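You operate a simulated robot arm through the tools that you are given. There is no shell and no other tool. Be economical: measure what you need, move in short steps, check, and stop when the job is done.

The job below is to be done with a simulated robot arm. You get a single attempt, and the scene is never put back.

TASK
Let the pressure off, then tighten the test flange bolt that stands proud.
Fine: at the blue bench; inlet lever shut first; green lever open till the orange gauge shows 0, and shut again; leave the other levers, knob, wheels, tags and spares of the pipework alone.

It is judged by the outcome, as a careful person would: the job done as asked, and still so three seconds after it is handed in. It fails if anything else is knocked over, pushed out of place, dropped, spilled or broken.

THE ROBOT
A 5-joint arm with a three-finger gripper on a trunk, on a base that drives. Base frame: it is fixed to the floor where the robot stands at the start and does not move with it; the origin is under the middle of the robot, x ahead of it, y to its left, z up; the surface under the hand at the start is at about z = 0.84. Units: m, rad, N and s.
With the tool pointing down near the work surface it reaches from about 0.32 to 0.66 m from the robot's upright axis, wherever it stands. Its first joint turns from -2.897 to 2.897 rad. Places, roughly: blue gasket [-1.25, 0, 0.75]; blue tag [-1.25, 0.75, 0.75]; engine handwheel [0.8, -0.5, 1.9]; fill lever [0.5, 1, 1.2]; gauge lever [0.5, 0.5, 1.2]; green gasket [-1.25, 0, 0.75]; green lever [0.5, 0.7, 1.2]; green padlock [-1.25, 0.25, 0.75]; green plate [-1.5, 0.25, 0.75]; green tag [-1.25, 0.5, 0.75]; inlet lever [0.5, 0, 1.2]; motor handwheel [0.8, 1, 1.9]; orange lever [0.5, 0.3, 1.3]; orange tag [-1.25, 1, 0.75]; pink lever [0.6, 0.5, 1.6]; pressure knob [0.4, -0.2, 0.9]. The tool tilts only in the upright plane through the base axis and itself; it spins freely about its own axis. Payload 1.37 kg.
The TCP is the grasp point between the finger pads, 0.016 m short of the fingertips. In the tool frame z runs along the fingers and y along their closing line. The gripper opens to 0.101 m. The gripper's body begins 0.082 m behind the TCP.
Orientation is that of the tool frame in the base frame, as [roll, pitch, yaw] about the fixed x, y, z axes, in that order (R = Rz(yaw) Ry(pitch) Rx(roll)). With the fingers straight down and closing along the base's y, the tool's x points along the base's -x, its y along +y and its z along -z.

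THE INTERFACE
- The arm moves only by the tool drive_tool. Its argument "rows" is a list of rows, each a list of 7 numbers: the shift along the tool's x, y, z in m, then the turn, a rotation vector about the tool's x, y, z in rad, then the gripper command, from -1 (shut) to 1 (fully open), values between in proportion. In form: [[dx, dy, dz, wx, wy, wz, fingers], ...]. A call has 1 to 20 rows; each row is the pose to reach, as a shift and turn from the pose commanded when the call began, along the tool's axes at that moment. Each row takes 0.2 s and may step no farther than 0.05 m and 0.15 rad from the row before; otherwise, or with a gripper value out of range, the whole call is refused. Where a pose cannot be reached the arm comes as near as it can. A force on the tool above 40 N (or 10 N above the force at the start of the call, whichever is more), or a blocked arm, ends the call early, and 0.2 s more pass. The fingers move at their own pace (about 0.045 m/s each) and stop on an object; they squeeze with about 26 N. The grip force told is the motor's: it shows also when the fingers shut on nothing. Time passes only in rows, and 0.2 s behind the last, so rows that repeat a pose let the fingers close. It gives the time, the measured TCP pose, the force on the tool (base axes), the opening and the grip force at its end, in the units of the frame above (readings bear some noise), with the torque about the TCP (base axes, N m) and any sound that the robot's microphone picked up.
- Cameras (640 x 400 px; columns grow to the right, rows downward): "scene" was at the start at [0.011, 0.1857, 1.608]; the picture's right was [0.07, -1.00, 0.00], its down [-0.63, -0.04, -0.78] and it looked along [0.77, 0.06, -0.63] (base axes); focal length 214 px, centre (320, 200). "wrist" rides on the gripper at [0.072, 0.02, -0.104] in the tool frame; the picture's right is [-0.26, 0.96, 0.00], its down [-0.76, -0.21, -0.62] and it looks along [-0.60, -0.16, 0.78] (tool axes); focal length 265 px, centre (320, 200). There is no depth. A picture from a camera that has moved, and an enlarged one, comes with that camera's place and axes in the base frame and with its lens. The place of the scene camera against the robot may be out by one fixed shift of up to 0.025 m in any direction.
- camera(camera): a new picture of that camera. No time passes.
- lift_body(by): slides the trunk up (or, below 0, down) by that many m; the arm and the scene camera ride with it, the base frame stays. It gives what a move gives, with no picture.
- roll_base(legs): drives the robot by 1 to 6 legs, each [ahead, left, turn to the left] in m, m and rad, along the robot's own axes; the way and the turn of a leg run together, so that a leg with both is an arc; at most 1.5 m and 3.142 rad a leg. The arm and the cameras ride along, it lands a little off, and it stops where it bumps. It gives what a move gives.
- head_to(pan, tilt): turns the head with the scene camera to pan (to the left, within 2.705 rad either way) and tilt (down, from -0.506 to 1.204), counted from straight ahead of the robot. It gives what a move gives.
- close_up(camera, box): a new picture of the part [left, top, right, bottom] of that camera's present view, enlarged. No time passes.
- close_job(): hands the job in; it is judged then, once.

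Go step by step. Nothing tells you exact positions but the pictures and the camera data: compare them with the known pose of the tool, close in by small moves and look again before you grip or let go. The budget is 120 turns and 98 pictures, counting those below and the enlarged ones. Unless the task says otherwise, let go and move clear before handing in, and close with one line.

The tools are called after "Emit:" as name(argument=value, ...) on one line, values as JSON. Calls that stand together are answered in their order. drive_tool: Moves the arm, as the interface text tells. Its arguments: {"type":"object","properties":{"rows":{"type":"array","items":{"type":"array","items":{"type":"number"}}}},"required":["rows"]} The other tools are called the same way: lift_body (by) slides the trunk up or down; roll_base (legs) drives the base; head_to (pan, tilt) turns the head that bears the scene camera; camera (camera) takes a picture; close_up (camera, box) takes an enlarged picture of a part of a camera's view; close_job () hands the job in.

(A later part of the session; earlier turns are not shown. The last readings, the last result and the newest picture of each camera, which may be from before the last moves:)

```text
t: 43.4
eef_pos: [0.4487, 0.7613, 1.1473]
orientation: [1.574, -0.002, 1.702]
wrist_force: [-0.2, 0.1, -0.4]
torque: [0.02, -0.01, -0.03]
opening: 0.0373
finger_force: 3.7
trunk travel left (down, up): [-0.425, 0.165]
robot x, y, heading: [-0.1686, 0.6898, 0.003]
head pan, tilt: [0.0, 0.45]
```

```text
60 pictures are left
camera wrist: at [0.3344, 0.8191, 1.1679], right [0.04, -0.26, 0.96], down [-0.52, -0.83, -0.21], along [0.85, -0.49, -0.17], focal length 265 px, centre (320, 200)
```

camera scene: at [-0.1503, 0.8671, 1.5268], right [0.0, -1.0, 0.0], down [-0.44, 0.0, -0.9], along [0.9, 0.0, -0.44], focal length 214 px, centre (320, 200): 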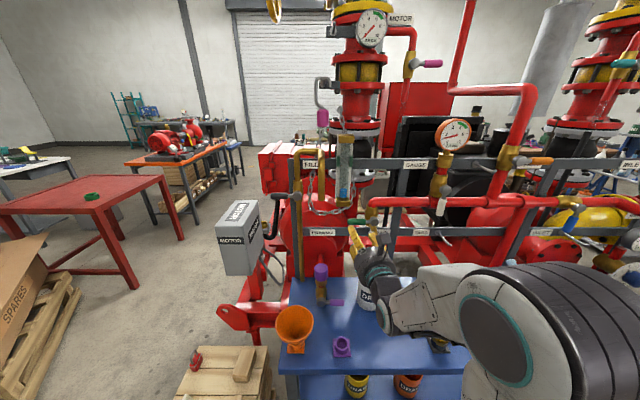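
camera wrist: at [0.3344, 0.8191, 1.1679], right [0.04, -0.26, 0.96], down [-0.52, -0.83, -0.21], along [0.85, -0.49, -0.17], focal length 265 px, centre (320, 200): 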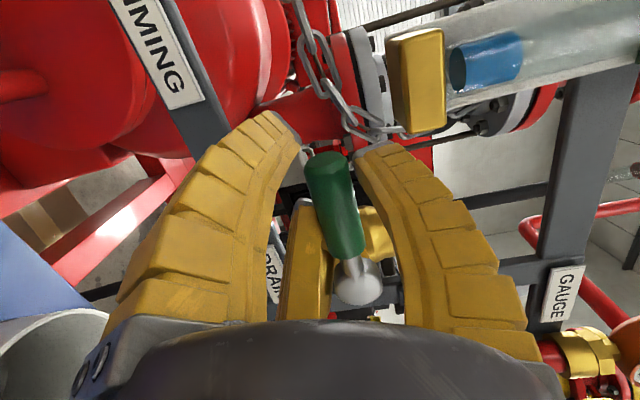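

Contact gone, the handle sits between the fingers. I'll swing it down about 45°, short of the spout.

Emit:
drive_tool(rows=[[-0.0007, -0.0106, 0, 0, -0.001, -0.14, -0.35], [-0.003, -0.021, 0, 0.0007, -0.005, -0.28, -0.35], [-0.0066, -0.031, -0.001, 0.002, -0.0104, -0.42, -0.35], [-0.0116, -0.0404, -0.0015, 0.005, -0.018, -0.56, -0.35], [-0.0179, -0.049, -0.0023, 0.01, -0.0277, -0.7, -0.35], [-0.023, -0.0545, -0.003, 0.0148, -0.035, -0.8, -0.35]])

Emit:
camera(camera="wrist")

Emit:
close_up(camera="scene", box=[320, 120, 520, 245])

```text
t: 44.2
eef_pos: [0.4485, 0.7533, 1.1378]
orientation: [1.517, 0.393, 1.668]
wrist_force: [-3.0, -0.1, 18.7]
torque: [0.28, -0.1, 0.09]
opening: 0.0497
finger_force: 13.3
trunk travel left (down, up): [-0.425, 0.165]
robot x, y, heading: [-0.1696, 0.6873, -0.001]
head pan, tilt: [0.0, 0.45]
stopped in row 4: the force on the tool passed its limit at 42 N (the readings are from after the stop); the commanded pose is now the measured one
```

```text
59 pictures are left
camera wrist: at [0.3359, 0.8148, 1.1231], right [-0.06, 0.12, 0.99], down [-0.53, -0.85, 0.07], along [0.85, -0.52, 0.12], focal length 265 px, centre (320, 200)
```

wrist: 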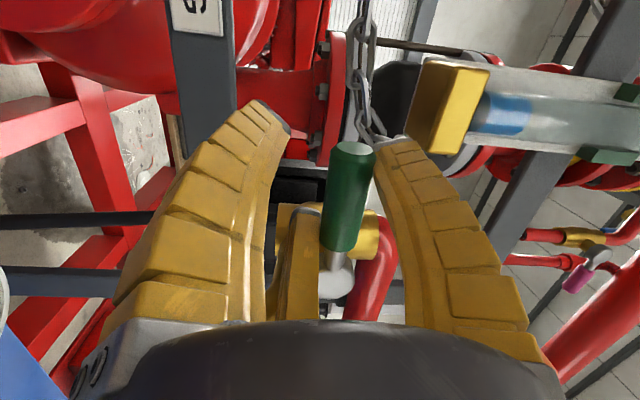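

```text
3.20 times, centred on (420, 182) of scene
camera zoom: at [-0.1537, 0.8665, 1.5269], right [0.0, -1.0, 0.0], down [-0.43, 0.0, -0.9], along [0.9, 0.0, -0.43], focal length 686 px, centre (0, 256)
```

zoom: 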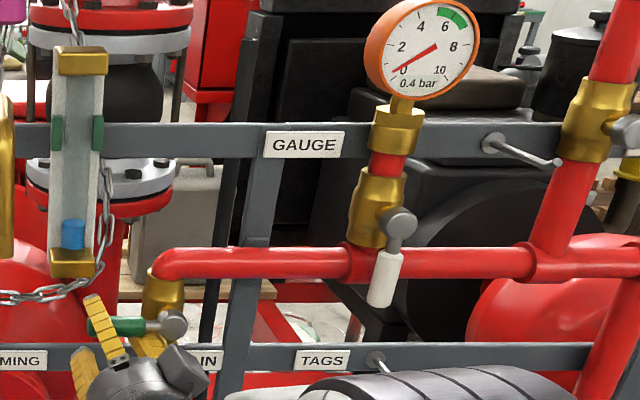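

The lever won't go down (stop there), so it opens upward; the sight-glass foot is ~12 cm from the pivot, beyond the handle's sweep. I'll level the fork a bit closer to the pivot, then look.

Emit:
drive_tool(rows=[[-0.004, 0.002, 0, 0.018, -0.005, 0.131, -0.35], [-0.0075, 0.004, 0, 0.036, -0.01, 0.262, -0.35], [-0.0109, 0.0055, 0, 0.054, -0.015, 0.393, -0.35], [-0.0109, 0.0055, 0, 0.054, -0.015, 0.393, -0.35]])

Emit:
camera(camera="wrist")

Emit:
close_up(camera="scene", box=[320, 120, 520, 245])

```text
t: 45.2
eef_pos: [0.4499, 0.7454, 1.1389]
orientation: [1.59, 0.0, 1.672]
wrist_force: [1.2, 5.0, 9.2]
torque: [0.01, 0.03, 0.03]
opening: 0.0426
finger_force: 7.6
trunk travel left (down, up): [-0.425, 0.165]
robot x, y, heading: [-0.1682, 0.6867, -0.001]
head pan, tilt: [0.0, 0.45]
```

```text
57 pictures are left
camera wrist: at [0.3386, 0.8063, 1.1614], right [0.05, -0.26, 0.96], down [-0.55, -0.82, -0.19], along [0.84, -0.52, -0.18], focal length 265 px, centre (320, 200)
```

wrist: 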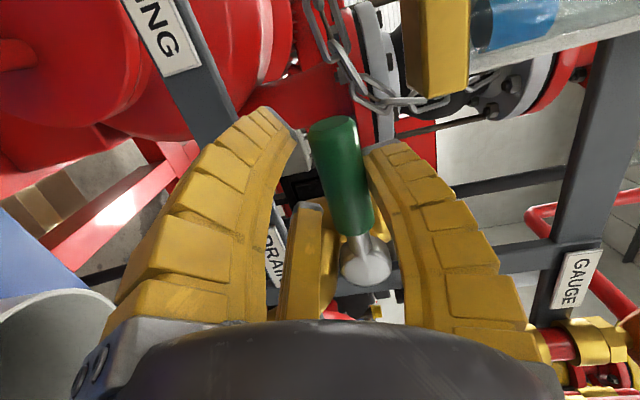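

```text
3.20 times, centred on (420, 182) of scene
camera zoom: at [-0.1518, 0.8678, 1.5267], right [0.0, -1.0, 0.0], down [-0.43, 0.0, -0.9], along [0.9, 0.0, -0.43], focal length 686 px, centre (0, 256)
```

zoom: 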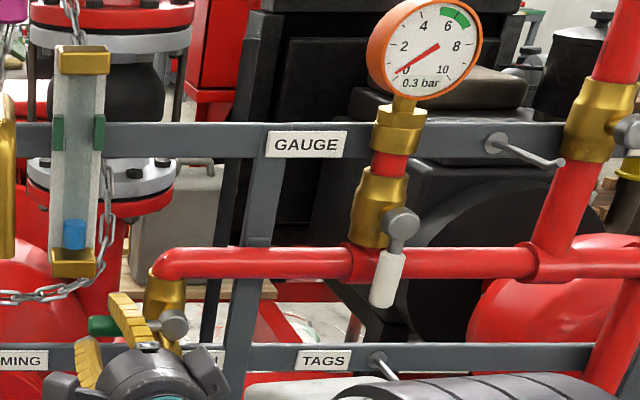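

The pressure keeps falling (0.3). Now I centre the fork and swing the green lever up.

Emit:
drive_tool(rows=[[0, 0.009, 0, 0, 0, 0, -0.35], [-0.0006, 0.0174, 0, 0, -0.001, 0.14, -0.35], [-0.0023, 0.0256, 0, -0.0005, -0.004, 0.28, -0.35], [-0.0052, 0.0335, -0.0005, -0.002, -0.008, 0.42, -0.35], [-0.0092, 0.0409, -0.001, -0.004, -0.0145, 0.56, -0.35], [-0.0141, 0.0477, -0.0014, -0.008, -0.022, 0.7, -0.35]])

Emit:
camera(camera="wrist")

Emit:
close_up(camera="scene", box=[320, 120, 520, 245])

```text
t: 46.6
eef_pos: [0.4527, 0.7287, 1.1864]
orientation: [1.598, -0.702, 1.63]
wrist_force: [0.5, -0.6, -2.6]
torque: [0.05, -0.03, -0.02]
opening: 0.0391
finger_force: 4.7
trunk travel left (down, up): [-0.425, 0.165]
robot x, y, heading: [-0.1676, 0.6878, -0.004]
head pan, tilt: [0.0, 0.45]
```

```text
55 pictures are left
camera wrist: at [0.3454, 0.7648, 1.251], right [0.07, -0.82, 0.57], down [-0.6, -0.49, -0.63], along [0.8, -0.29, -0.53], focal length 265 px, centre (320, 200)
```

wrist: 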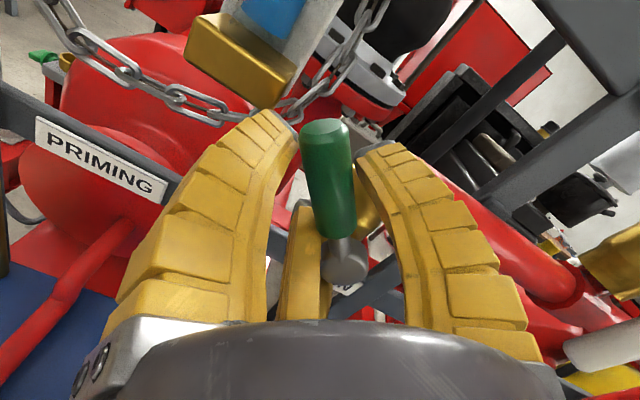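

```text
3.20 times, centred on (420, 182) of scene
camera zoom: at [-0.1507, 0.8668, 1.5268], right [0.0, -1.0, 0.0], down [-0.44, 0.0, -0.9], along [0.9, 0.0, -0.44], focal length 686 px, centre (0, 256)
```

zoom: 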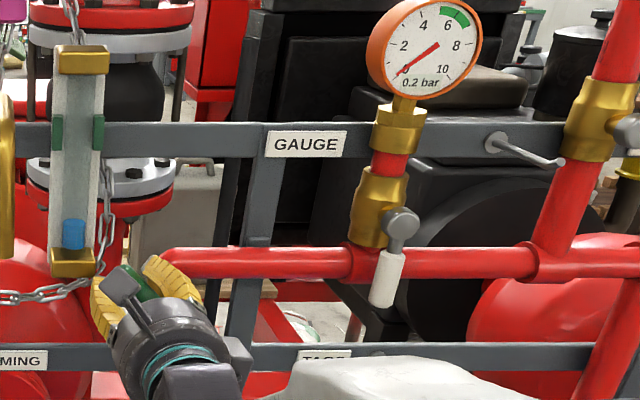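

It moves up. I'll open it further and let the pressure fall to 0.

Emit:
drive_tool(rows=[[-0.0005, 0.0078, 0, -0.009, -0.006, 0.13, -0.35], [-0.002, 0.0154, 0, -0.018, -0.011, 0.26, -0.35], [-0.0045, 0.0228, 0, -0.027, -0.017, 0.39, -0.35], [-0.0079, 0.0298, 0, -0.036, -0.022, 0.52, -0.35], [-0.0105, 0.0339, 0, -0.041, -0.026, 0.6, -0.35], [-0.0105, 0.0339, 0, -0.041, -0.026, 0.6, -0.35], [-0.0105, 0.0339, 0, -0.041, -0.026, 0.6, -0.35], [-0.0105, 0.0339, 0, -0.041, -0.026, 0.6, -0.35], [-0.0105, 0.0339, 0, -0.041, -0.026, 0.6, -0.35], [-0.0105, 0.0339, 0, -0.041, -0.026, 0.6, -0.35], [-0.0105, 0.0339, 0, -0.041, -0.026, 0.6, -0.35], [-0.0105, 0.0339, 0, -0.041, -0.026, 0.6, -0.35]])

Emit:
camera(camera="wrist")

Emit:
close_up(camera="scene", box=[320, 120, 520, 245])

```text
t: 49.2
eef_pos: [0.4539, 0.701, 1.2068]
orientation: [1.641, -1.298, 1.527]
wrist_force: [-0.3, 0.1, -0.4]
torque: [0.02, 0.02, -0.01]
opening: 0.0376
finger_force: 3.6
trunk travel left (down, up): [-0.425, 0.165]
robot x, y, heading: [-0.1681, 0.6869, -0.002]
head pan, tilt: [0.0, 0.45]
```

```text
53 pictures are left
camera wrist: at [0.3502, 0.6993, 1.2833], right [0.02, -1.0, 0.01], down [-0.64, -0.02, -0.77], along [0.77, 0.01, -0.64], focal length 265 px, centre (320, 200)
```

wrist: 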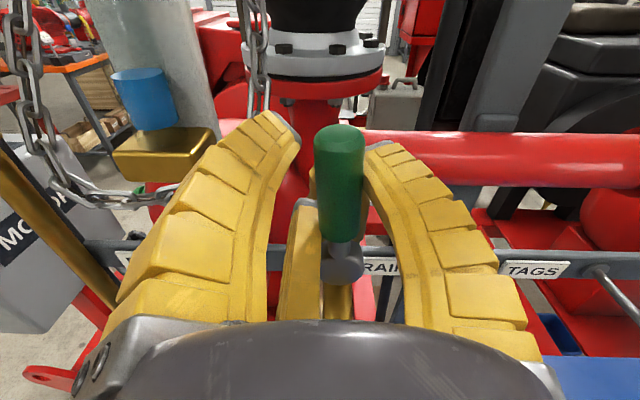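

```text
3.20 times, centred on (420, 182) of scene
camera zoom: at [-0.151, 0.8669, 1.5268], right [0.0, -1.0, 0.0], down [-0.44, 0.0, -0.9], along [0.9, 0.0, -0.44], focal length 686 px, centre (0, 256)
```

zoom: 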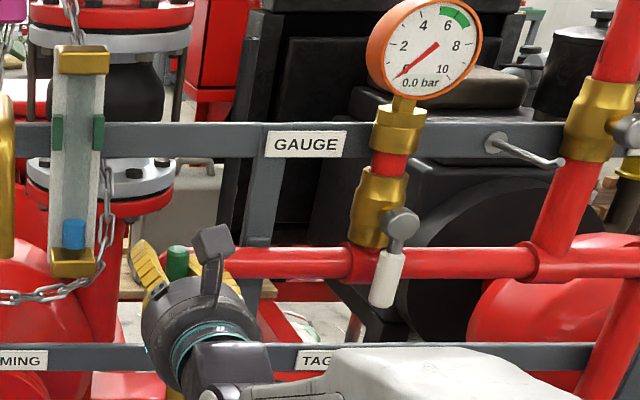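

Gauge reads 0.0. Now I'll swing the green lever back down to its shut stop.

Emit:
drive_tool(rows=[[-0.0006, -0.0084, 0, 0.012, 0.0043, -0.14, -0.35], [-0.0023, -0.0166, 0, 0.0227, 0.0099, -0.28, -0.35], [-0.0052, -0.0245, 0, 0.032, 0.0167, -0.42, -0.35], [-0.0092, -0.0319, 0, 0.0393, 0.0242, -0.56, -0.35], [-0.0141, -0.0387, 0, 0.0449, 0.032, -0.7, -0.35], [-0.0199, -0.0447, 0, 0.0485, 0.04, -0.84, -0.35], [-0.0266, -0.0498, 0, 0.0497, 0.0475, -0.98, -0.35], [-0.0339, -0.054, 0, 0.0493, 0.0539, -1.12, -0.35], [-0.0417, -0.0571, 0, 0.0469, 0.0594, -1.26, -0.35], [-0.0498, -0.0591, 0, 0.0433, 0.0633, -1.4, -0.35]])

Emit:
camera(camera="wrist")

Emit:
close_up(camera="scene", box=[320, 120, 520, 245])

```text
t: 51.4
eef_pos: [0.453, 0.7445, 1.1414]
orientation: [1.59, 0.104, 1.675]
wrist_force: [1.2, 0.5, 0.6]
torque: [0.0, 0.02, -0.05]
opening: 0.038
finger_force: 4.0
trunk travel left (down, up): [-0.425, 0.165]
robot x, y, heading: [-0.1649, 0.6893, -0.003]
head pan, tilt: [0.0, 0.45]
```

```text
51 pictures are left
camera wrist: at [0.3402, 0.8075, 1.1561], right [0.04, -0.16, 0.99], down [-0.54, -0.83, -0.11], along [0.84, -0.53, -0.12], focal length 265 px, centre (320, 200)
```

wrist: 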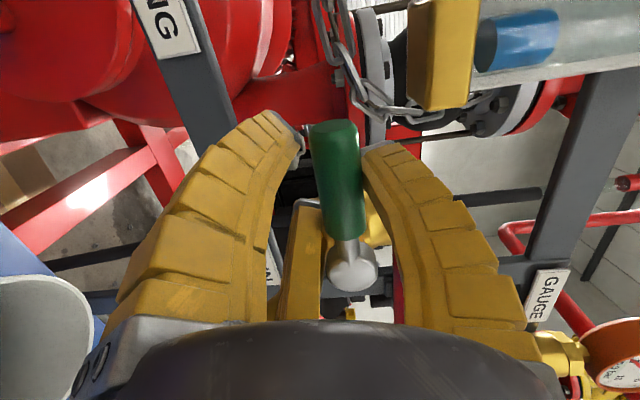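

```text
3.20 times, centred on (420, 182) of scene
camera zoom: at [-0.151, 0.8668, 1.5268], right [0.0, -1.0, 0.0], down [-0.44, 0.0, -0.9], along [0.9, 0.0, -0.44], focal length 686 px, centre (0, 256)
```

zoom: 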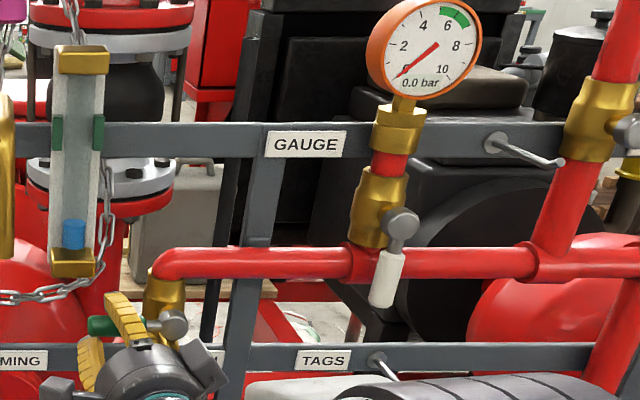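

Press down a few millimetres more to seat the lever at its stop, then withdraw.

Emit:
drive_tool(rows=[[0, -0.005, 0, 0, 0, 0, -0.35], [0, -0.01, 0, 0, 0, 0, -0.35], [0, -0.012, 0, 0, 0, 0, -0.35]])

Emit:
drive_tool(rows=[[0, 0.005, 0, 0, 0, 0, -0.2], [0, 0.009, 0, 0, 0, 0, -0.1], [0, 0.009, -0.03, 0, 0, 0, -0.1], [0, 0.009, -0.06, 0, 0, 0, 0]])

Emit:
roll_base(legs=[[-0.25, 0, 0]])

Emit:
camera(camera="scene")

Emit:
close_up(camera="scene", box=[280, 110, 480, 235])

```text
t: 52.2
eef_pos: [0.4515, 0.7445, 1.1394]
orientation: [1.57, 0.102, 1.669]
wrist_force: [5.9, 5.0, 26.6]
torque: [-0.26, 0.23, -0.25]
opening: 0.0454
finger_force: 9.4
trunk travel left (down, up): [-0.425, 0.165]
robot x, y, heading: [-0.1698, 0.6836, -0.001]
head pan, tilt: [0.0, 0.45]
```

```text
t: 53.2
eef_pos: [0.3928, 0.7367, 1.1401]
orientation: [1.592, 0.102, 1.67]
wrist_force: [0.0, -0.3, 0.2]
torque: [0.0, 0.01, -0.01]
opening: 0.0544
finger_force: 2.6
trunk travel left (down, up): [-0.425, 0.165]
robot x, y, heading: [-0.17, 0.6823, 0.003]
head pan, tilt: [0.0, 0.45]
```

```text
t: 55.0
eef_pos: [0.1473, 0.7366, 1.1411]
orientation: [1.588, 0.103, 1.67]
wrist_force: [0.3, -1.1, 0.6]
torque: [0.01, 0.03, 0.0]
opening: 0.0544
finger_force: 2.7
trunk travel left (down, up): [-0.425, 0.165]
robot x, y, heading: [-0.4162, 0.6895, -0.006]
head pan, tilt: [0.0, 0.45]
```

```text
49 pictures are left
camera scene: at [-0.3973, 0.8674, 1.5268], right [0.0, -1.0, 0.0], down [-0.43, 0.0, -0.9], along [0.9, 0.0, -0.43], focal length 214 px, centre (320, 200)
```

scene: 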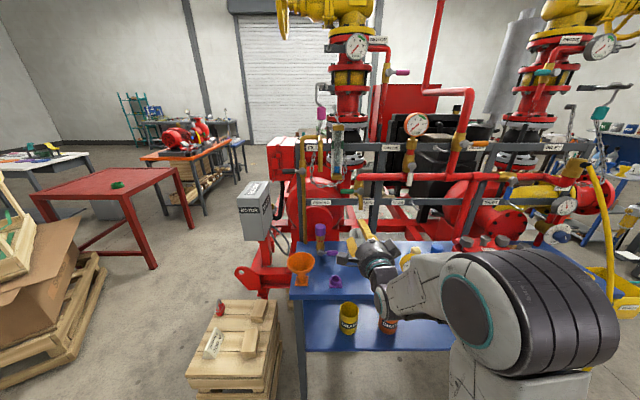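

```text
3.20 times, centred on (380, 172) of scene
camera zoom: at [-0.3973, 0.8674, 1.5268], right [0.0, -1.0, 0.0], down [-0.43, 0.0, -0.9], along [0.9, 0.0, -0.43], focal length 686 px, centre (128, 288)
```

zoom: 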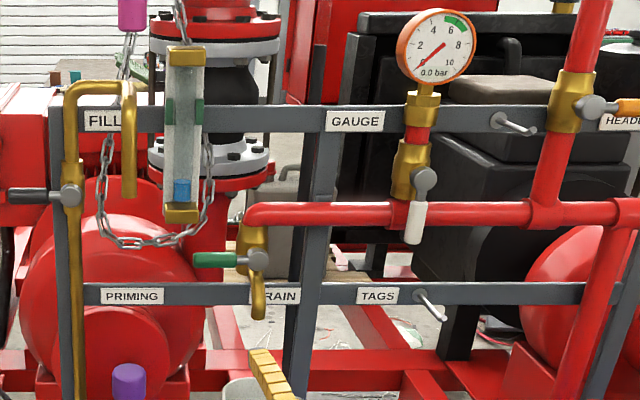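

Both levers are set: inlet shut, green shut, gauge 0.0. Next I turn the tool downward, retracted, and drive to the flange.

Emit:
lift_body(by=0.1)

Emit:
drive_tool(rows=[[0, 0, -0.012, 0.143, 0, 0, 0], [0, 0, -0.025, 0.286, 0, 0, 0], [0, 0, -0.038, 0.428, 0, 0, 0], [0, 0, -0.05, 0.571, 0, 0, 0], [0, 0, -0.063, 0.714, 0, 0, 0], [0, 0, -0.076, 0.857, 0, 0, 0], [0, 0, -0.088, 1.0, 0, 0, 0], [0, 0, -0.1, 1.142, 0, 0, 0], [0, 0, -0.113, 1.285, 0, 0, 0], [0, 0, -0.126, 1.428, 0, 0, 0], [0, 0, -0.14, 1.571, 0, 0, 0]])

Emit:
roll_base(legs=[[0, -0.53, 0], [0.3, 0, 0]])

Emit:
camera(camera="wrist")

Emit:
camera(camera="scene")

```text
t: 56.4
eef_pos: [0.1472, 0.7357, 1.2412]
orientation: [1.589, 0.103, 1.668]
wrist_force: [0.3, 0.1, -0.2]
torque: [0.0, -0.02, 0.03]
opening: 0.0541
finger_force: 2.8
trunk travel left (down, up): [-0.525, 0.065]
robot x, y, heading: [-0.4107, 0.6919, 0.0]
head pan, tilt: [0.0, 0.45]
```

```text
t: 58.8
eef_pos: [0.0085, 0.7277, 1.244]
orientation: [-3.117, 0.0, 1.665]
wrist_force: [0.6, -0.2, -0.1]
torque: [-0.01, 0.0, 0.01]
opening: 0.0543
finger_force: 2.4
out of reach, approached as far as the arm can: row 1, 2, 3, 4, 5, 6, 7, 8, 9, 10, 11
trunk travel left (down, up): [-0.525, 0.065]
robot x, y, heading: [-0.4139, 0.6871, -0.006]
head pan, tilt: [0.0, 0.45]
```

```text
t: 63.5
eef_pos: [0.2999, 0.1893, 1.243]
orientation: [-3.123, -0.001, 1.664]
wrist_force: [-0.3, 1.2, -0.5]
torque: [0.02, 0.09, 0.0]
opening: 0.0544
finger_force: 2.6
trunk travel left (down, up): [-0.525, 0.065]
robot x, y, heading: [-0.1231, 0.1568, -0.013]
head pan, tilt: [0.0, 0.45]
```

```text
47 pictures are left
camera wrist: at [0.3147, 0.2634, 1.3475], right [0.98, -0.17, -0.02], down [-0.12, -0.77, 0.63], along [-0.12, -0.61, -0.78], focal length 265 px, centre (320, 200)
```

wrist: 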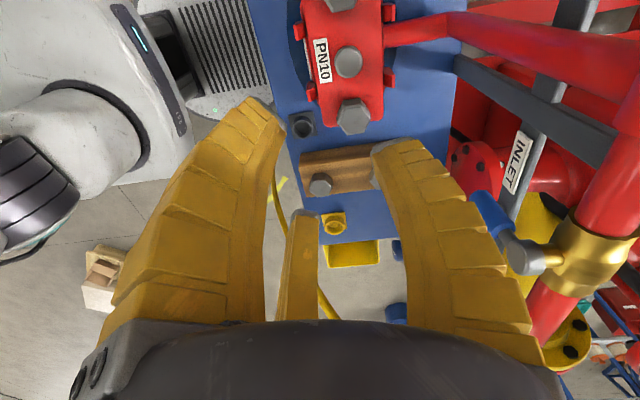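

```text
46 pictures are left
camera scene: at [-0.1037, 0.3318, 1.6268], right [-0.01, -1.0, 0.0], down [-0.44, 0.0, -0.9], along [0.9, -0.01, -0.44], focal length 214 px, centre (320, 200)
```

scene: 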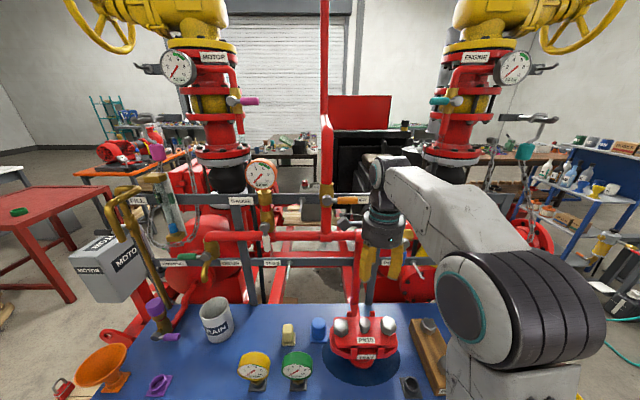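

Zoom onto the flange bolts from both cameras.

Emit:
close_up(camera="scene", box=[312, 300, 412, 362])

Emit:
close_up(camera="wrist", box=[270, 0, 430, 150])

```text
6.40 times, centred on (362, 331) of scene
camera zoom: at [-0.1037, 0.3318, 1.6268], right [-0.01, -1.0, 0.0], down [-0.44, 0.0, -0.9], along [0.9, -0.01, -0.44], focal length 1373 px, centre (51, -638)
```

zoom: 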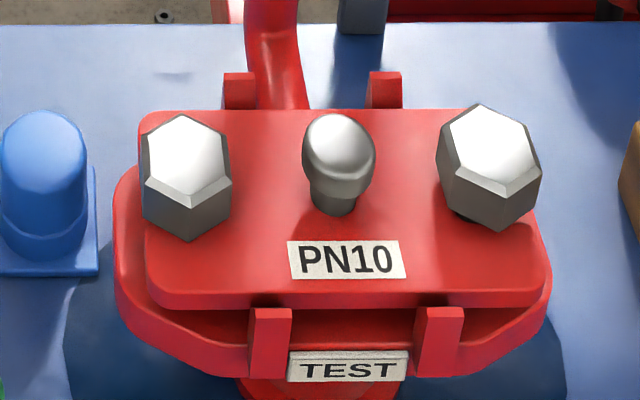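

```text
2.67 times, centred on (350, 75) of wrist
camera zoom: at [0.3147, 0.2634, 1.3475], right [0.98, -0.17, -0.02], down [-0.12, -0.77, 0.63], along [-0.12, -0.61, -0.78], focal length 708 px, centre (240, 533)
```

zoom: 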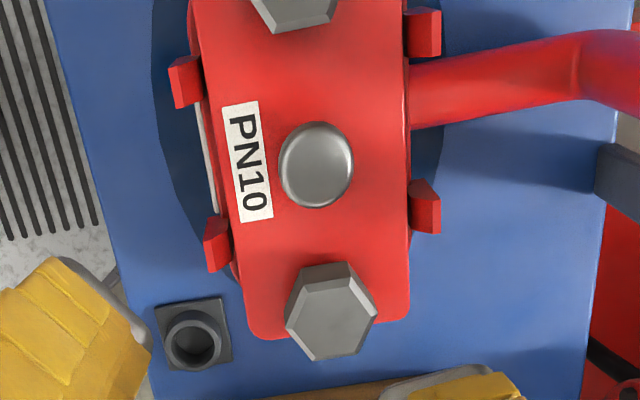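

The right-hand bolt (at about 0.33, 0.118, head top z≈0.98) stands proud, with its shank showing. I'll move above it with the fingers open and look.

Emit:
drive_tool(rows=[[-0.025, 0.008, 0.03, 0, 0, 0, 0.5], [-0.05, 0.016, 0.06, 0, 0, 0, 1], [-0.0735, 0.0233, 0.09, 0, 0, 0, 1], [-0.0735, 0.0233, 0.12, 0, 0, 0, 1]])

Emit:
camera(camera="wrist")

Emit:
close_up(camera="scene", box=[312, 280, 440, 360])

```text
t: 64.5
eef_pos: [0.3271, 0.1173, 1.123]
orientation: [-3.122, -0.003, 1.665]
wrist_force: [0.2, -0.9, 0.4]
torque: [0.01, -0.02, 0.03]
opening: 0.1008
finger_force: 0.0
trunk travel left (down, up): [-0.525, 0.065]
robot x, y, heading: [-0.1248, 0.1553, -0.01]
head pan, tilt: [0.0, 0.45]
```

```text
43 pictures are left
camera wrist: at [0.3423, 0.1907, 1.2279], right [0.98, -0.17, -0.02], down [-0.12, -0.77, 0.62], along [-0.12, -0.61, -0.78], focal length 265 px, centre (320, 200)
```

wrist: 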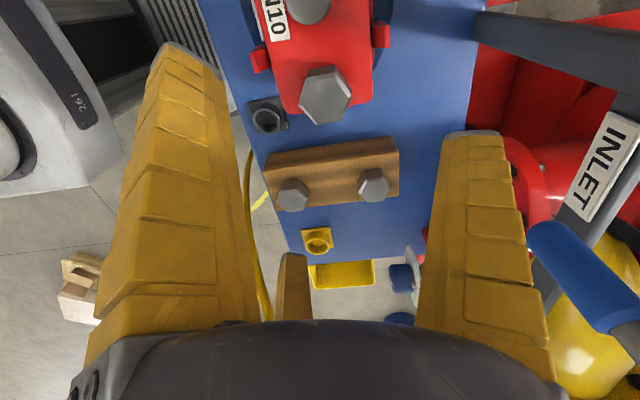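

```text
5.00 times, centred on (376, 320) of scene
camera zoom: at [-0.1046, 0.3319, 1.6268], right [-0.01, -1.0, 0.0], down [-0.44, 0.0, -0.9], along [0.9, -0.01, -0.44], focal length 1072 px, centre (40, -400)
```

zoom: 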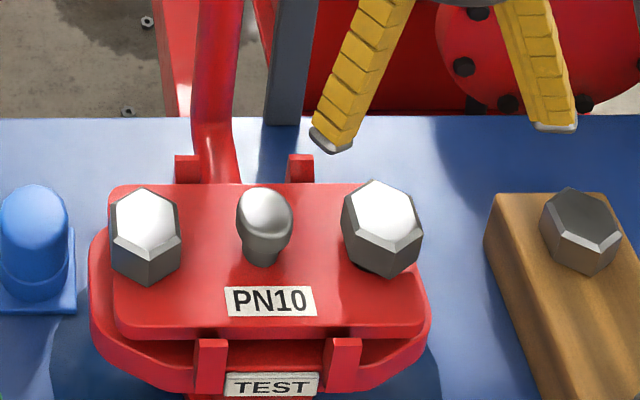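

Emit:
close_up(camera="wrist", box=[280, 50, 376, 140])

```text
4.44 times, centred on (328, 95) of wrist
camera zoom: at [0.3423, 0.1907, 1.2279], right [0.98, -0.17, -0.02], down [-0.12, -0.77, 0.62], along [-0.12, -0.61, -0.78], focal length 1180 px, centre (284, 667)
```

zoom: 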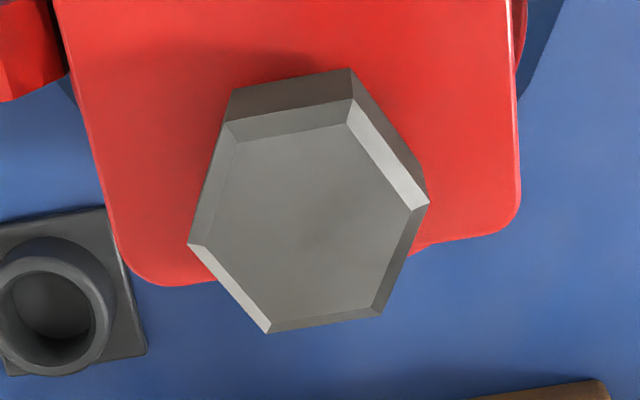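

The hex has corners toward ±x and flats toward ±y; centre about (0.3285, 0.111). I'll level the tool, spin to a flat-aligned angle with ample clockwise range left, staying above.

Emit:
drive_tool(rows=[[-0.0064, 0.0008, 0, -0.02, 0, 0, 1]])

Emit:
drive_tool(rows=[[0, 0, 0, 0, 0, -0.149, 1], [0, 0, 0, 0, 0, -0.298, 1], [0, 0, 0, 0, 0, -0.447, 1], [0, 0, 0, 0, 0, -0.596, 1], [0, 0, 0, 0, 0, -0.745, 1], [0, 0, 0, 0, 0, -0.894, 1], [0, 0, 0, 0, 0, -1.043, 1], [0, 0, 0, 0, 0, -1.192, 1], [0, 0, 0, 0, 0, -1.341, 1], [0, 0, 0, 0, 0, -1.49, 1], [0, 0, 0, 0, 0, -1.639, 1], [0, 0, 0, 0, 0, -1.788, 1], [0, 0, 0, 0, 0, -1.937, 1], [0, 0, 0, 0, 0, -2.086, 1], [0, 0, 0, 0, 0, -2.235, 1], [0, 0, 0, 0, 0, -2.384, 1], [0, 0, 0, 0, 0, -2.533, 1]])

Emit:
drive_tool(rows=[[0, 0, 0, 0, 0, -0.149, 1], [0, 0, 0, 0, 0, -0.298, 1], [0, 0, 0, 0, 0, -0.447, 1], [0, 0, 0, 0, 0, -0.596, 1], [0, 0, 0, 0, 0, -0.745, 1], [0, 0, 0, 0, 0, -0.894, 1], [0, 0, 0, 0, 0, -1.04, 1]])

Emit:
camera(camera="wrist")

```text
t: 64.9
eef_pos: [0.3293, 0.1106, 1.1241]
orientation: [-3.141, 0.001, 1.666]
wrist_force: [0.2, -0.9, 0.0]
torque: [0.03, -0.01, 0.0]
opening: 0.1007
finger_force: 0.2
trunk travel left (down, up): [-0.525, 0.065]
robot x, y, heading: [-0.1268, 0.1483, -0.007]
head pan, tilt: [0.0, 0.45]
```

```text
t: 68.5
eef_pos: [0.3282, 0.1112, 1.1234]
orientation: [-3.142, 0.0, -2.084]
wrist_force: [0.2, 0.8, 0.2]
torque: [0.04, -0.01, -0.01]
opening: 0.1003
finger_force: 0.0
trunk travel left (down, up): [-0.525, 0.065]
robot x, y, heading: [-0.1208, 0.1481, -0.009]
head pan, tilt: [0.0, 0.45]
```

```text
t: 70.1
eef_pos: [0.3287, 0.1114, 1.1239]
orientation: [3.141, 0.001, -1.044]
wrist_force: [-0.6, -0.1, 0.0]
torque: [0.05, -0.02, 0.0]
opening: 0.1006
finger_force: 0.1
trunk travel left (down, up): [-0.525, 0.065]
robot x, y, heading: [-0.1221, 0.1542, -0.013]
head pan, tilt: [0.0, 0.45]
```

```text
40 pictures are left
camera wrist: at [0.3472, 0.0395, 1.2273], right [-0.97, -0.26, 0.0], down [-0.2, 0.76, 0.62], along [-0.16, 0.6, -0.78], focal length 265 px, centre (320, 200)
```

wrist: 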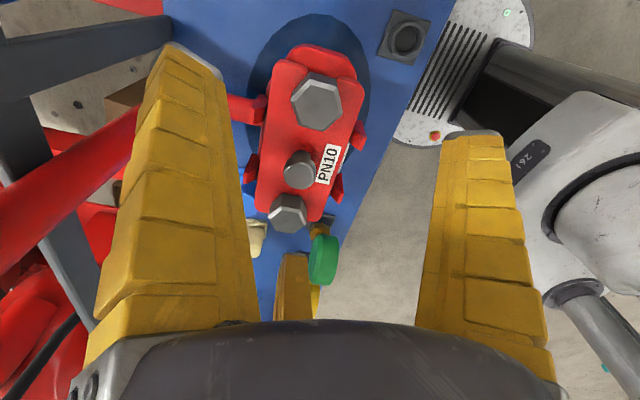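

Fingers now align with a pair of flats. Refined centre (0.330, 0.114), head top ≈0.985; lowering to just above and checking.

Emit:
drive_tool(rows=[[-0.001, -0.002, 0.03, 0, 0, 0, 1], [-0.001, -0.002, 0.06, 0, 0, 0, 1], [-0.001, -0.002, 0.09, 0, 0, 0, 1]])

Emit:
camera(camera="wrist")

Emit:
close_up(camera="scene", box=[312, 280, 440, 360])

```text
t: 70.9
eef_pos: [0.33, 0.1147, 1.0328]
orientation: [-3.141, 0.001, -1.045]
wrist_force: [1.1, -0.2, 0.6]
torque: [0.02, -0.03, 0.0]
opening: 0.1003
finger_force: 0.0
trunk travel left (down, up): [-0.525, 0.065]
robot x, y, heading: [-0.1266, 0.152, -0.006]
head pan, tilt: [0.0, 0.45]
```

```text
39 pictures are left
camera wrist: at [0.3478, 0.0421, 1.1377], right [-0.97, -0.25, 0.0], down [-0.2, 0.76, 0.62], along [-0.16, 0.6, -0.78], focal length 265 px, centre (320, 200)
```

wrist: 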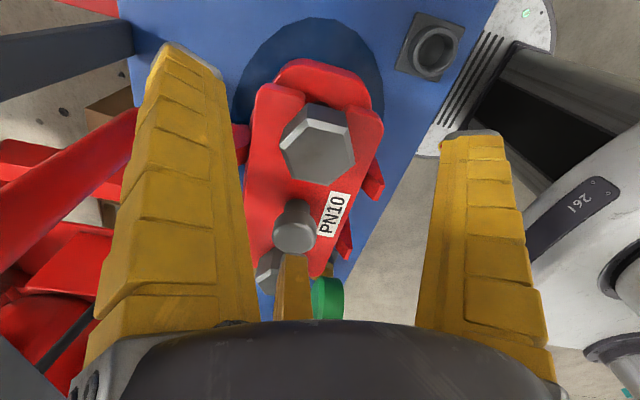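

```text
5.00 times, centred on (376, 320) of scene
camera zoom: at [-0.1042, 0.3318, 1.6268], right [-0.01, -1.0, 0.0], down [-0.44, 0.0, -0.9], along [0.9, -0.01, -0.44], focal length 1072 px, centre (40, -400)
```

zoom: 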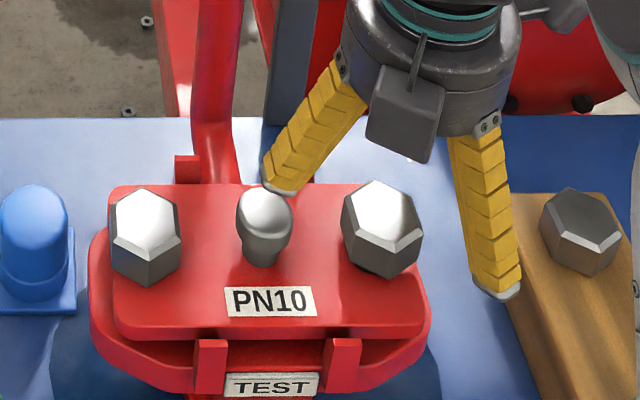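

Well centred. Lowering so that the fingers flank the head.

Emit:
drive_tool(rows=[[0, 0, 0.02, 0, 0, 0, 1], [0, 0, 0.04, 0, 0, 0, 1], [0, 0, 0.055, 0, 0, 0, 1]])

Emit:
camera(camera="wrist")

Emit:
close_up(camera="scene", box=[312, 280, 440, 360])

```text
t: 71.4
eef_pos: [0.3322, 0.111, 1.0101]
orientation: [-3.131, -0.006, -1.045]
wrist_force: [-5.8, -2.2, 17.2]
torque: [1.14, 0.08, 0.34]
opening: 0.1009
finger_force: 0.1
trunk travel left (down, up): [-0.525, 0.065]
robot x, y, heading: [-0.1253, 0.1519, -0.004]
head pan, tilt: [0.0, 0.45]
stopped in row 2: the force on the tool passed its limit at 51 N (the readings are from after the stop); the commanded pose is now the measured one
```

```text
37 pictures are left
camera wrist: at [0.3479, 0.0402, 1.1149], right [-0.97, -0.26, -0.01], down [-0.21, 0.76, 0.62], along [-0.15, 0.6, -0.79], focal length 265 px, centre (320, 200)
```

wrist: 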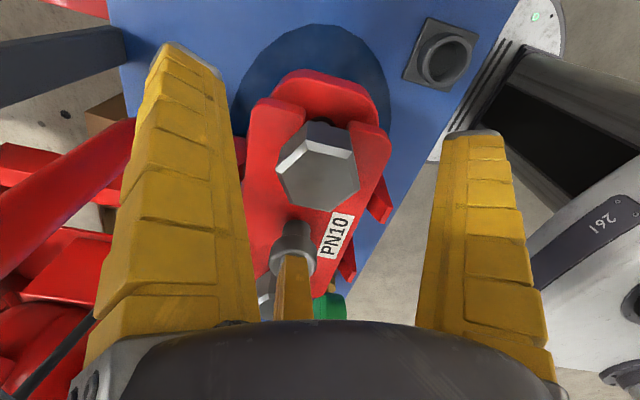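

```text
5.00 times, centred on (376, 320) of scene
camera zoom: at [-0.106, 0.3317, 1.6272], right [-0.01, -1.0, 0.0], down [-0.43, 0.0, -0.9], along [0.9, -0.01, -0.43], focal length 1072 px, centre (40, -400)
```

zoom: 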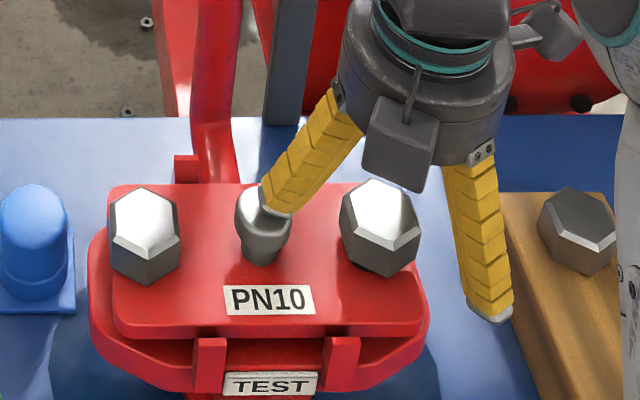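

The tool stopped on the lid's middle knob: a third (thumb-like) finger on the side away from the camera touched it. I'll lift, and turn to another flat pair so that this thumb points away from the knob.

Emit:
drive_tool(rows=[[0, 0, -0.02, 0, 0, 0, 1], [-0.004, 0.0008, -0.05, -0.0105, -0.006, 0, 1]])

Emit:
drive_tool(rows=[[0, 0, 0, 0, 0, 0.149, 1], [0, 0, 0, 0, 0, 0.298, 1], [0, 0, 0, 0, 0, 0.447, 1], [0, 0, 0, 0, 0, 0.596, 1], [0, 0, 0, 0, 0, 0.745, 1], [0, 0, 0, 0, 0, 0.894, 1], [0, 0, 0, 0, 0, 1.043, 1]])

Emit:
camera(camera="wrist")

Emit:
close_up(camera="scene", box=[312, 280, 440, 360])

```text
t: 72.0
eef_pos: [0.3303, 0.115, 1.0572]
orientation: [3.138, 0.003, -1.046]
wrist_force: [0.4, -0.2, 0.9]
torque: [0.01, 0.0, -0.03]
opening: 0.1009
finger_force: 0.0
trunk travel left (down, up): [-0.525, 0.065]
robot x, y, heading: [-0.1267, 0.1569, -0.008]
head pan, tilt: [0.0, 0.45]
```

```text
t: 73.6
eef_pos: [0.3296, 0.1154, 1.0571]
orientation: [3.139, -0.001, -2.092]
wrist_force: [-0.1, -0.6, 0.2]
torque: [0.04, -0.01, 0.01]
opening: 0.1003
finger_force: 0.0
trunk travel left (down, up): [-0.525, 0.065]
robot x, y, heading: [-0.1246, 0.1528, -0.007]
head pan, tilt: [0.0, 0.45]
```

```text
35 pictures are left
camera wrist: at [0.2747, 0.0629, 1.1621], right [-0.71, 0.71, 0.0], down [0.56, 0.55, 0.62], along [0.44, 0.44, -0.79], focal length 265 px, centre (320, 200)
```

wrist: 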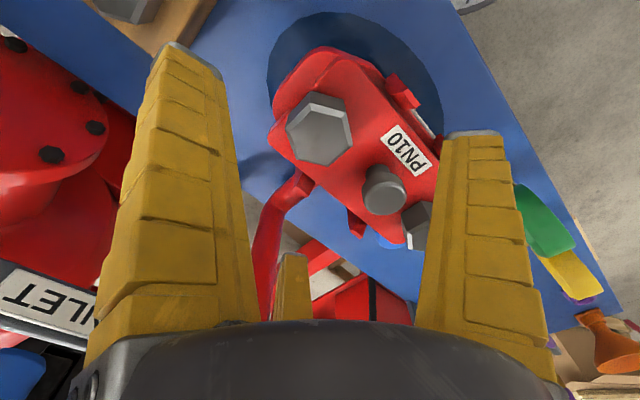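

```text
5.00 times, centred on (376, 320) of scene
camera zoom: at [-0.1045, 0.3317, 1.6268], right [-0.01, -1.0, 0.0], down [-0.44, 0.0, -0.9], along [0.9, -0.01, -0.44], focal length 1072 px, centre (40, -400)
```

zoom: 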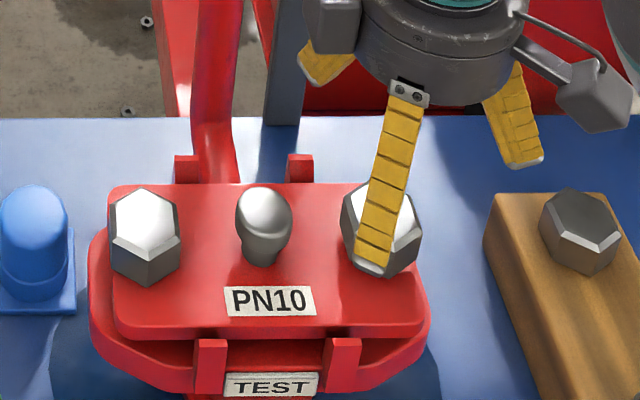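

Thumb now points to the back-left, clear of the knob. Descending over the head.

Emit:
drive_tool(rows=[[0, 0, 0.03, 0, 0, 0, 1], [0, 0, 0.05, 0, 0, 0, 1], [0, 0, 0.065, 0, 0, 0, 1], [0, 0, 0.075, 0, 0, 0, 1]])

Emit:
camera(camera="wrist")

Emit:
close_up(camera="scene", box=[312, 280, 440, 360])

```text
t: 74.6
eef_pos: [0.3284, 0.1172, 0.9823]
orientation: [3.14, -0.001, -2.09]
wrist_force: [-0.5, 0.2, 0.2]
torque: [-0.01, 0.01, -0.01]
opening: 0.1006
finger_force: 0.1
trunk travel left (down, up): [-0.525, 0.065]
robot x, y, heading: [-0.1226, 0.1548, -0.011]
head pan, tilt: [0.0, 0.45]
```

```text
33 pictures are left
camera wrist: at [0.2747, 0.0635, 1.0862], right [-0.71, 0.71, 0.0], down [0.56, 0.55, 0.62], along [0.44, 0.44, -0.79], focal length 265 px, centre (320, 200)
```

wrist: 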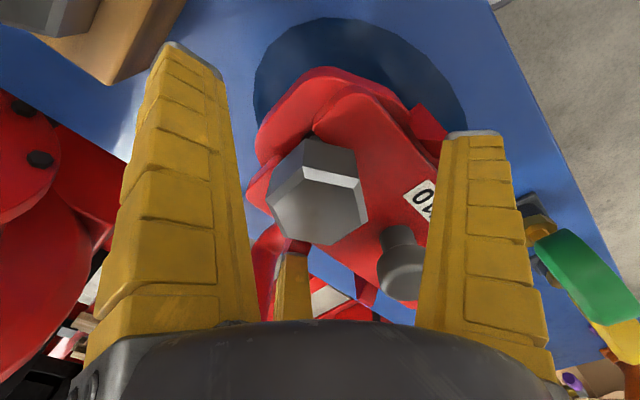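

```text
5.00 times, centred on (376, 320) of scene
camera zoom: at [-0.1043, 0.3318, 1.6268], right [-0.01, -1.0, 0.0], down [-0.44, 0.0, -0.9], along [0.9, -0.01, -0.44], focal length 1072 px, centre (40, -400)
```

zoom: 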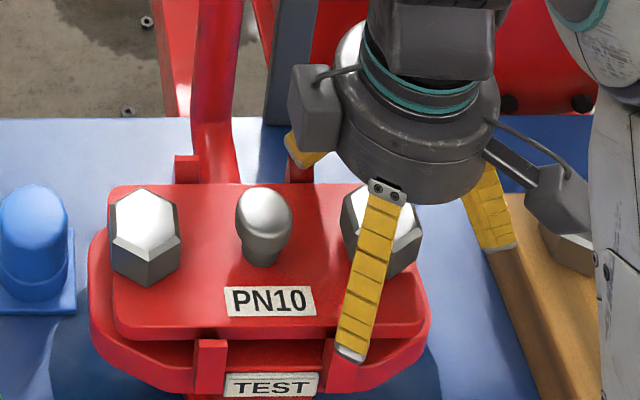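

The head is between the fingers with tips alongside it. Closing on the flats.

Emit:
drive_tool(rows=[[0, 0, 0, 0, 0, 0, 0.3], [0, 0, 0, 0, 0, 0, -0.2], [0, 0, 0, 0, 0, 0, -0.6], [0, 0, 0, 0, 0, 0, -1], [0, 0, 0, 0, 0, 0, -1], [0, 0, 0, 0, 0, 0, -1]])

Emit:
camera(camera="wrist")

```text
t: 76.0
eef_pos: [0.329, 0.1158, 0.9818]
orientation: [3.139, -0.001, -2.089]
wrist_force: [0.8, -0.2, 4.4]
torque: [0.09, 0.04, 0.04]
opening: 0.0396
finger_force: 26.5
trunk travel left (down, up): [-0.525, 0.065]
robot x, y, heading: [-0.1243, 0.1559, -0.008]
head pan, tilt: [0.0, 0.45]
```

```text
31 pictures are left
camera wrist: at [0.2746, 0.0633, 1.087], right [-0.71, 0.71, 0.0], down [0.56, 0.55, 0.62], along [0.44, 0.44, -0.78], focal length 265 px, centre (320, 200)
```

wrist: 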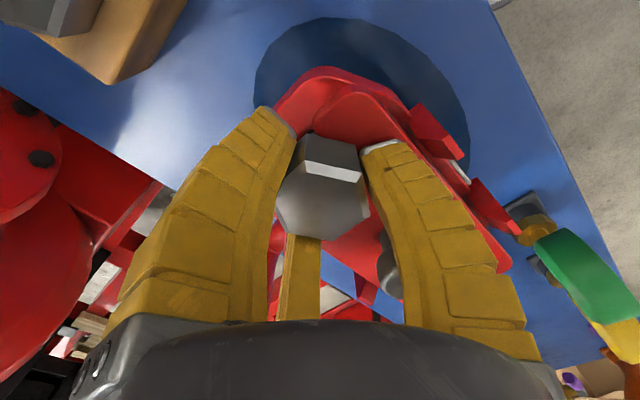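

Gripped (40 mm across flats). Turning clockwise in small steps, watching torque and height.

Emit:
drive_tool(rows=[[0, 0, 0, 0, 0, 0.14, -1], [0, 0, 0, 0, 0, 0.28, -1], [0, 0, 0.0005, 0, 0, 0.42, -1], [0, 0, 0.001, 0, 0, 0.56, -1], [0, 0, 0.001, 0, 0, 0.7, -1]])

Emit:
camera(camera="wrist")

Emit:
close_up(camera="scene", box=[312, 280, 440, 360])

```text
t: 77.2
eef_pos: [0.3265, 0.1147, 0.9827]
orientation: [3.139, -0.001, -2.79]
wrist_force: [-3.9, -0.8, 10.7]
torque: [0.15, 0.13, 0.09]
opening: 0.0404
finger_force: 25.9
trunk travel left (down, up): [-0.525, 0.065]
robot x, y, heading: [-0.127, 0.1511, -0.008]
head pan, tilt: [0.0, 0.45]
```

```text
30 pictures are left
camera wrist: at [0.2518, 0.1091, 1.0864], right [-0.08, 1.0, 0.0], down [0.78, 0.06, 0.62], along [0.62, 0.05, -0.79], focal length 265 px, centre (320, 200)
```

wrist: 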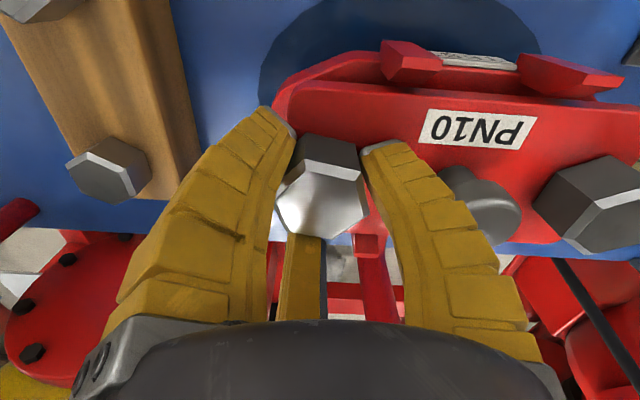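

```text
5.00 times, centred on (376, 320) of scene
camera zoom: at [-0.106, 0.3315, 1.6269], right [-0.01, -1.0, 0.0], down [-0.43, 0.0, -0.9], along [0.9, -0.01, -0.43], focal length 1072 px, centre (40, -400)
```

zoom: 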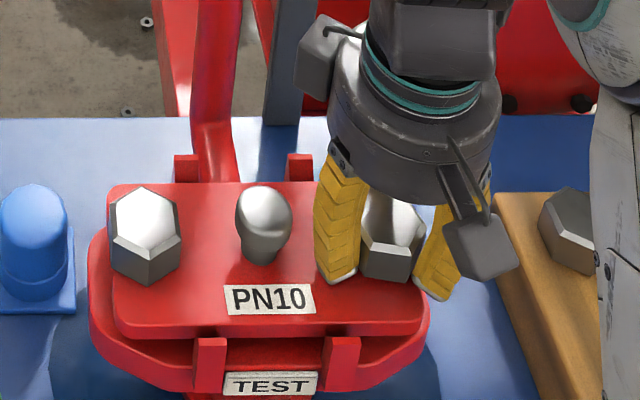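

The bolt turns with the fingers. Continuing clockwise.

Emit:
drive_tool(rows=[[0, 0, -0.0005, 0, 0, 0.14, -1], [0, 0, -0.0005, 0, 0, 0.28, -1], [0, 0, -0.0005, 0, 0, 0.42, -1], [0, 0, -0.0005, 0, 0, 0.56, -1], [0, 0, -0.0005, 0, 0, 0.7, -1], [0, 0, -0.0005, 0, 0, 0.84, -1], [0, 0, -0.0005, 0, 0, 0.98, -1], [0, 0, -0.0005, 0, 0, 1.12, -1]])

Emit:
close_up(camera="scene", box=[312, 280, 440, 360])

Emit:
camera(camera="wrist")

```text
t: 79.0
eef_pos: [0.3276, 0.1152, 0.9827]
orientation: [-3.14, -0.001, 2.373]
wrist_force: [-1.6, 0.5, 2.6]
torque: [0.06, -0.05, 0.01]
opening: 0.039
finger_force: 26.0
trunk travel left (down, up): [-0.525, 0.065]
robot x, y, heading: [-0.1204, 0.1551, -0.007]
head pan, tilt: [0.0, 0.45]
```

```text
5.00 times, centred on (376, 320) of scene
camera zoom: at [-0.1049, 0.3318, 1.6268], right [-0.01, -1.0, 0.0], down [-0.43, 0.0, -0.9], along [0.9, -0.01, -0.43], focal length 1072 px, centre (40, -400)
```

zoom: 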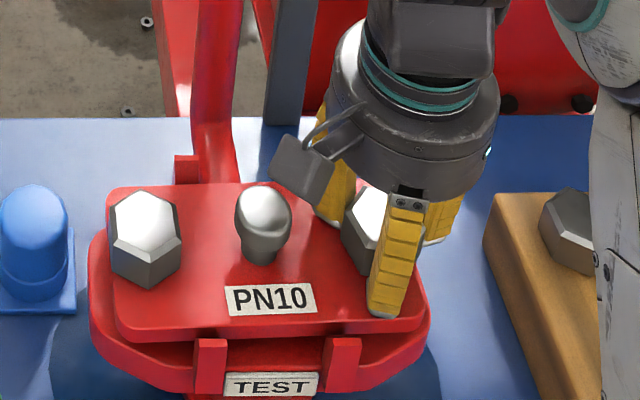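

```text
27 pictures are left
camera wrist: at [0.2896, 0.1807, 1.0872], right [0.86, 0.51, 0.0], down [0.4, -0.68, 0.62], along [0.31, -0.53, -0.78], focal length 265 px, centre (320, 200)
```

wrist: 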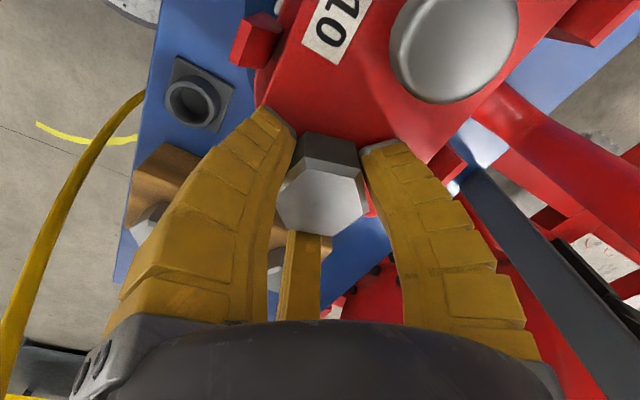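

Still free; keep turning.

Emit:
drive_tool(rows=[[0, 0, 0, 0, 0, 0.14, -1], [0, 0, 0, 0, 0, 0.28, -1], [0, 0, 0, 0, 0, 0.42, -1], [0, 0, 0, 0, 0, 0.56, -1], [0, 0, 0, 0, 0, 0.7, -1], [0, 0, 0, 0, 0, 0.84, -1], [0, 0, 0, 0, 0, 0.98, -1], [0, 0, 0, 0, 0, 1.12, -1], [0, 0, 0, 0, 0, 1.26, -1], [0, 0, 0, 0, 0, 1.4, -1], [0, 0, 0, 0, 0, 1.54, -1], [0, 0, 0, 0, 0, 1.68, -1]])

Emit:
camera(camera="wrist")

Emit:
close_up(camera="scene", box=[312, 280, 440, 360])

```text
t: 81.6
eef_pos: [0.3293, 0.1145, 0.9828]
orientation: [-3.139, 0.002, 0.691]
wrist_force: [-0.3, 0.8, 3.8]
torque: [0.12, -0.07, 0.04]
opening: 0.0388
finger_force: 25.6
trunk travel left (down, up): [-0.525, 0.065]
robot x, y, heading: [-0.1236, 0.1514, -0.006]
head pan, tilt: [0.0, 0.45]
```

```text
26 pictures are left
camera wrist: at [0.3955, 0.146, 1.0866], right [0.41, -0.91, 0.0], down [-0.71, -0.32, 0.62], along [-0.57, -0.26, -0.78], focal length 265 px, centre (320, 200)
```

wrist: 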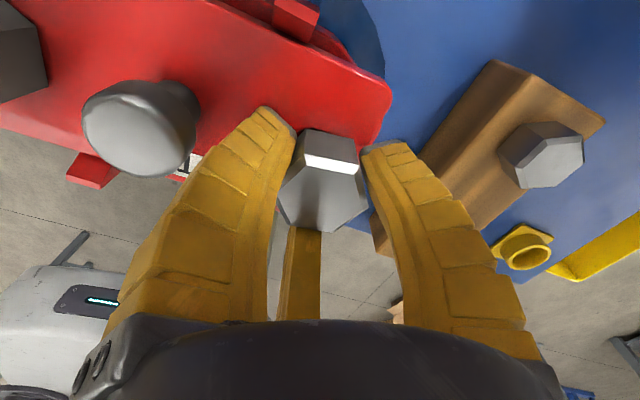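

```text
5.00 times, centred on (376, 320) of scene
camera zoom: at [-0.1049, 0.3318, 1.6268], right [-0.01, -1.0, 0.0], down [-0.43, 0.0, -0.9], along [0.9, -0.01, -0.43], focal length 1072 px, centre (40, -400)
```

zoom: 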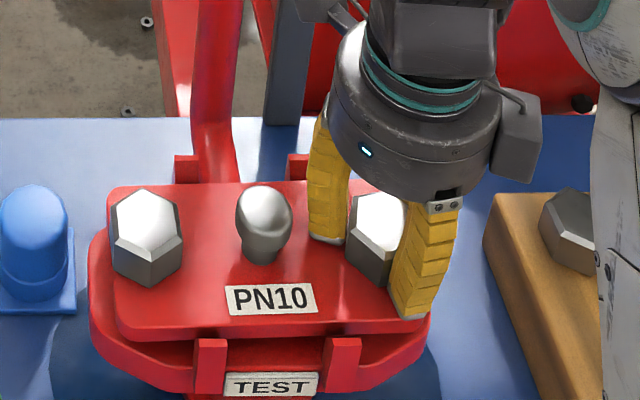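

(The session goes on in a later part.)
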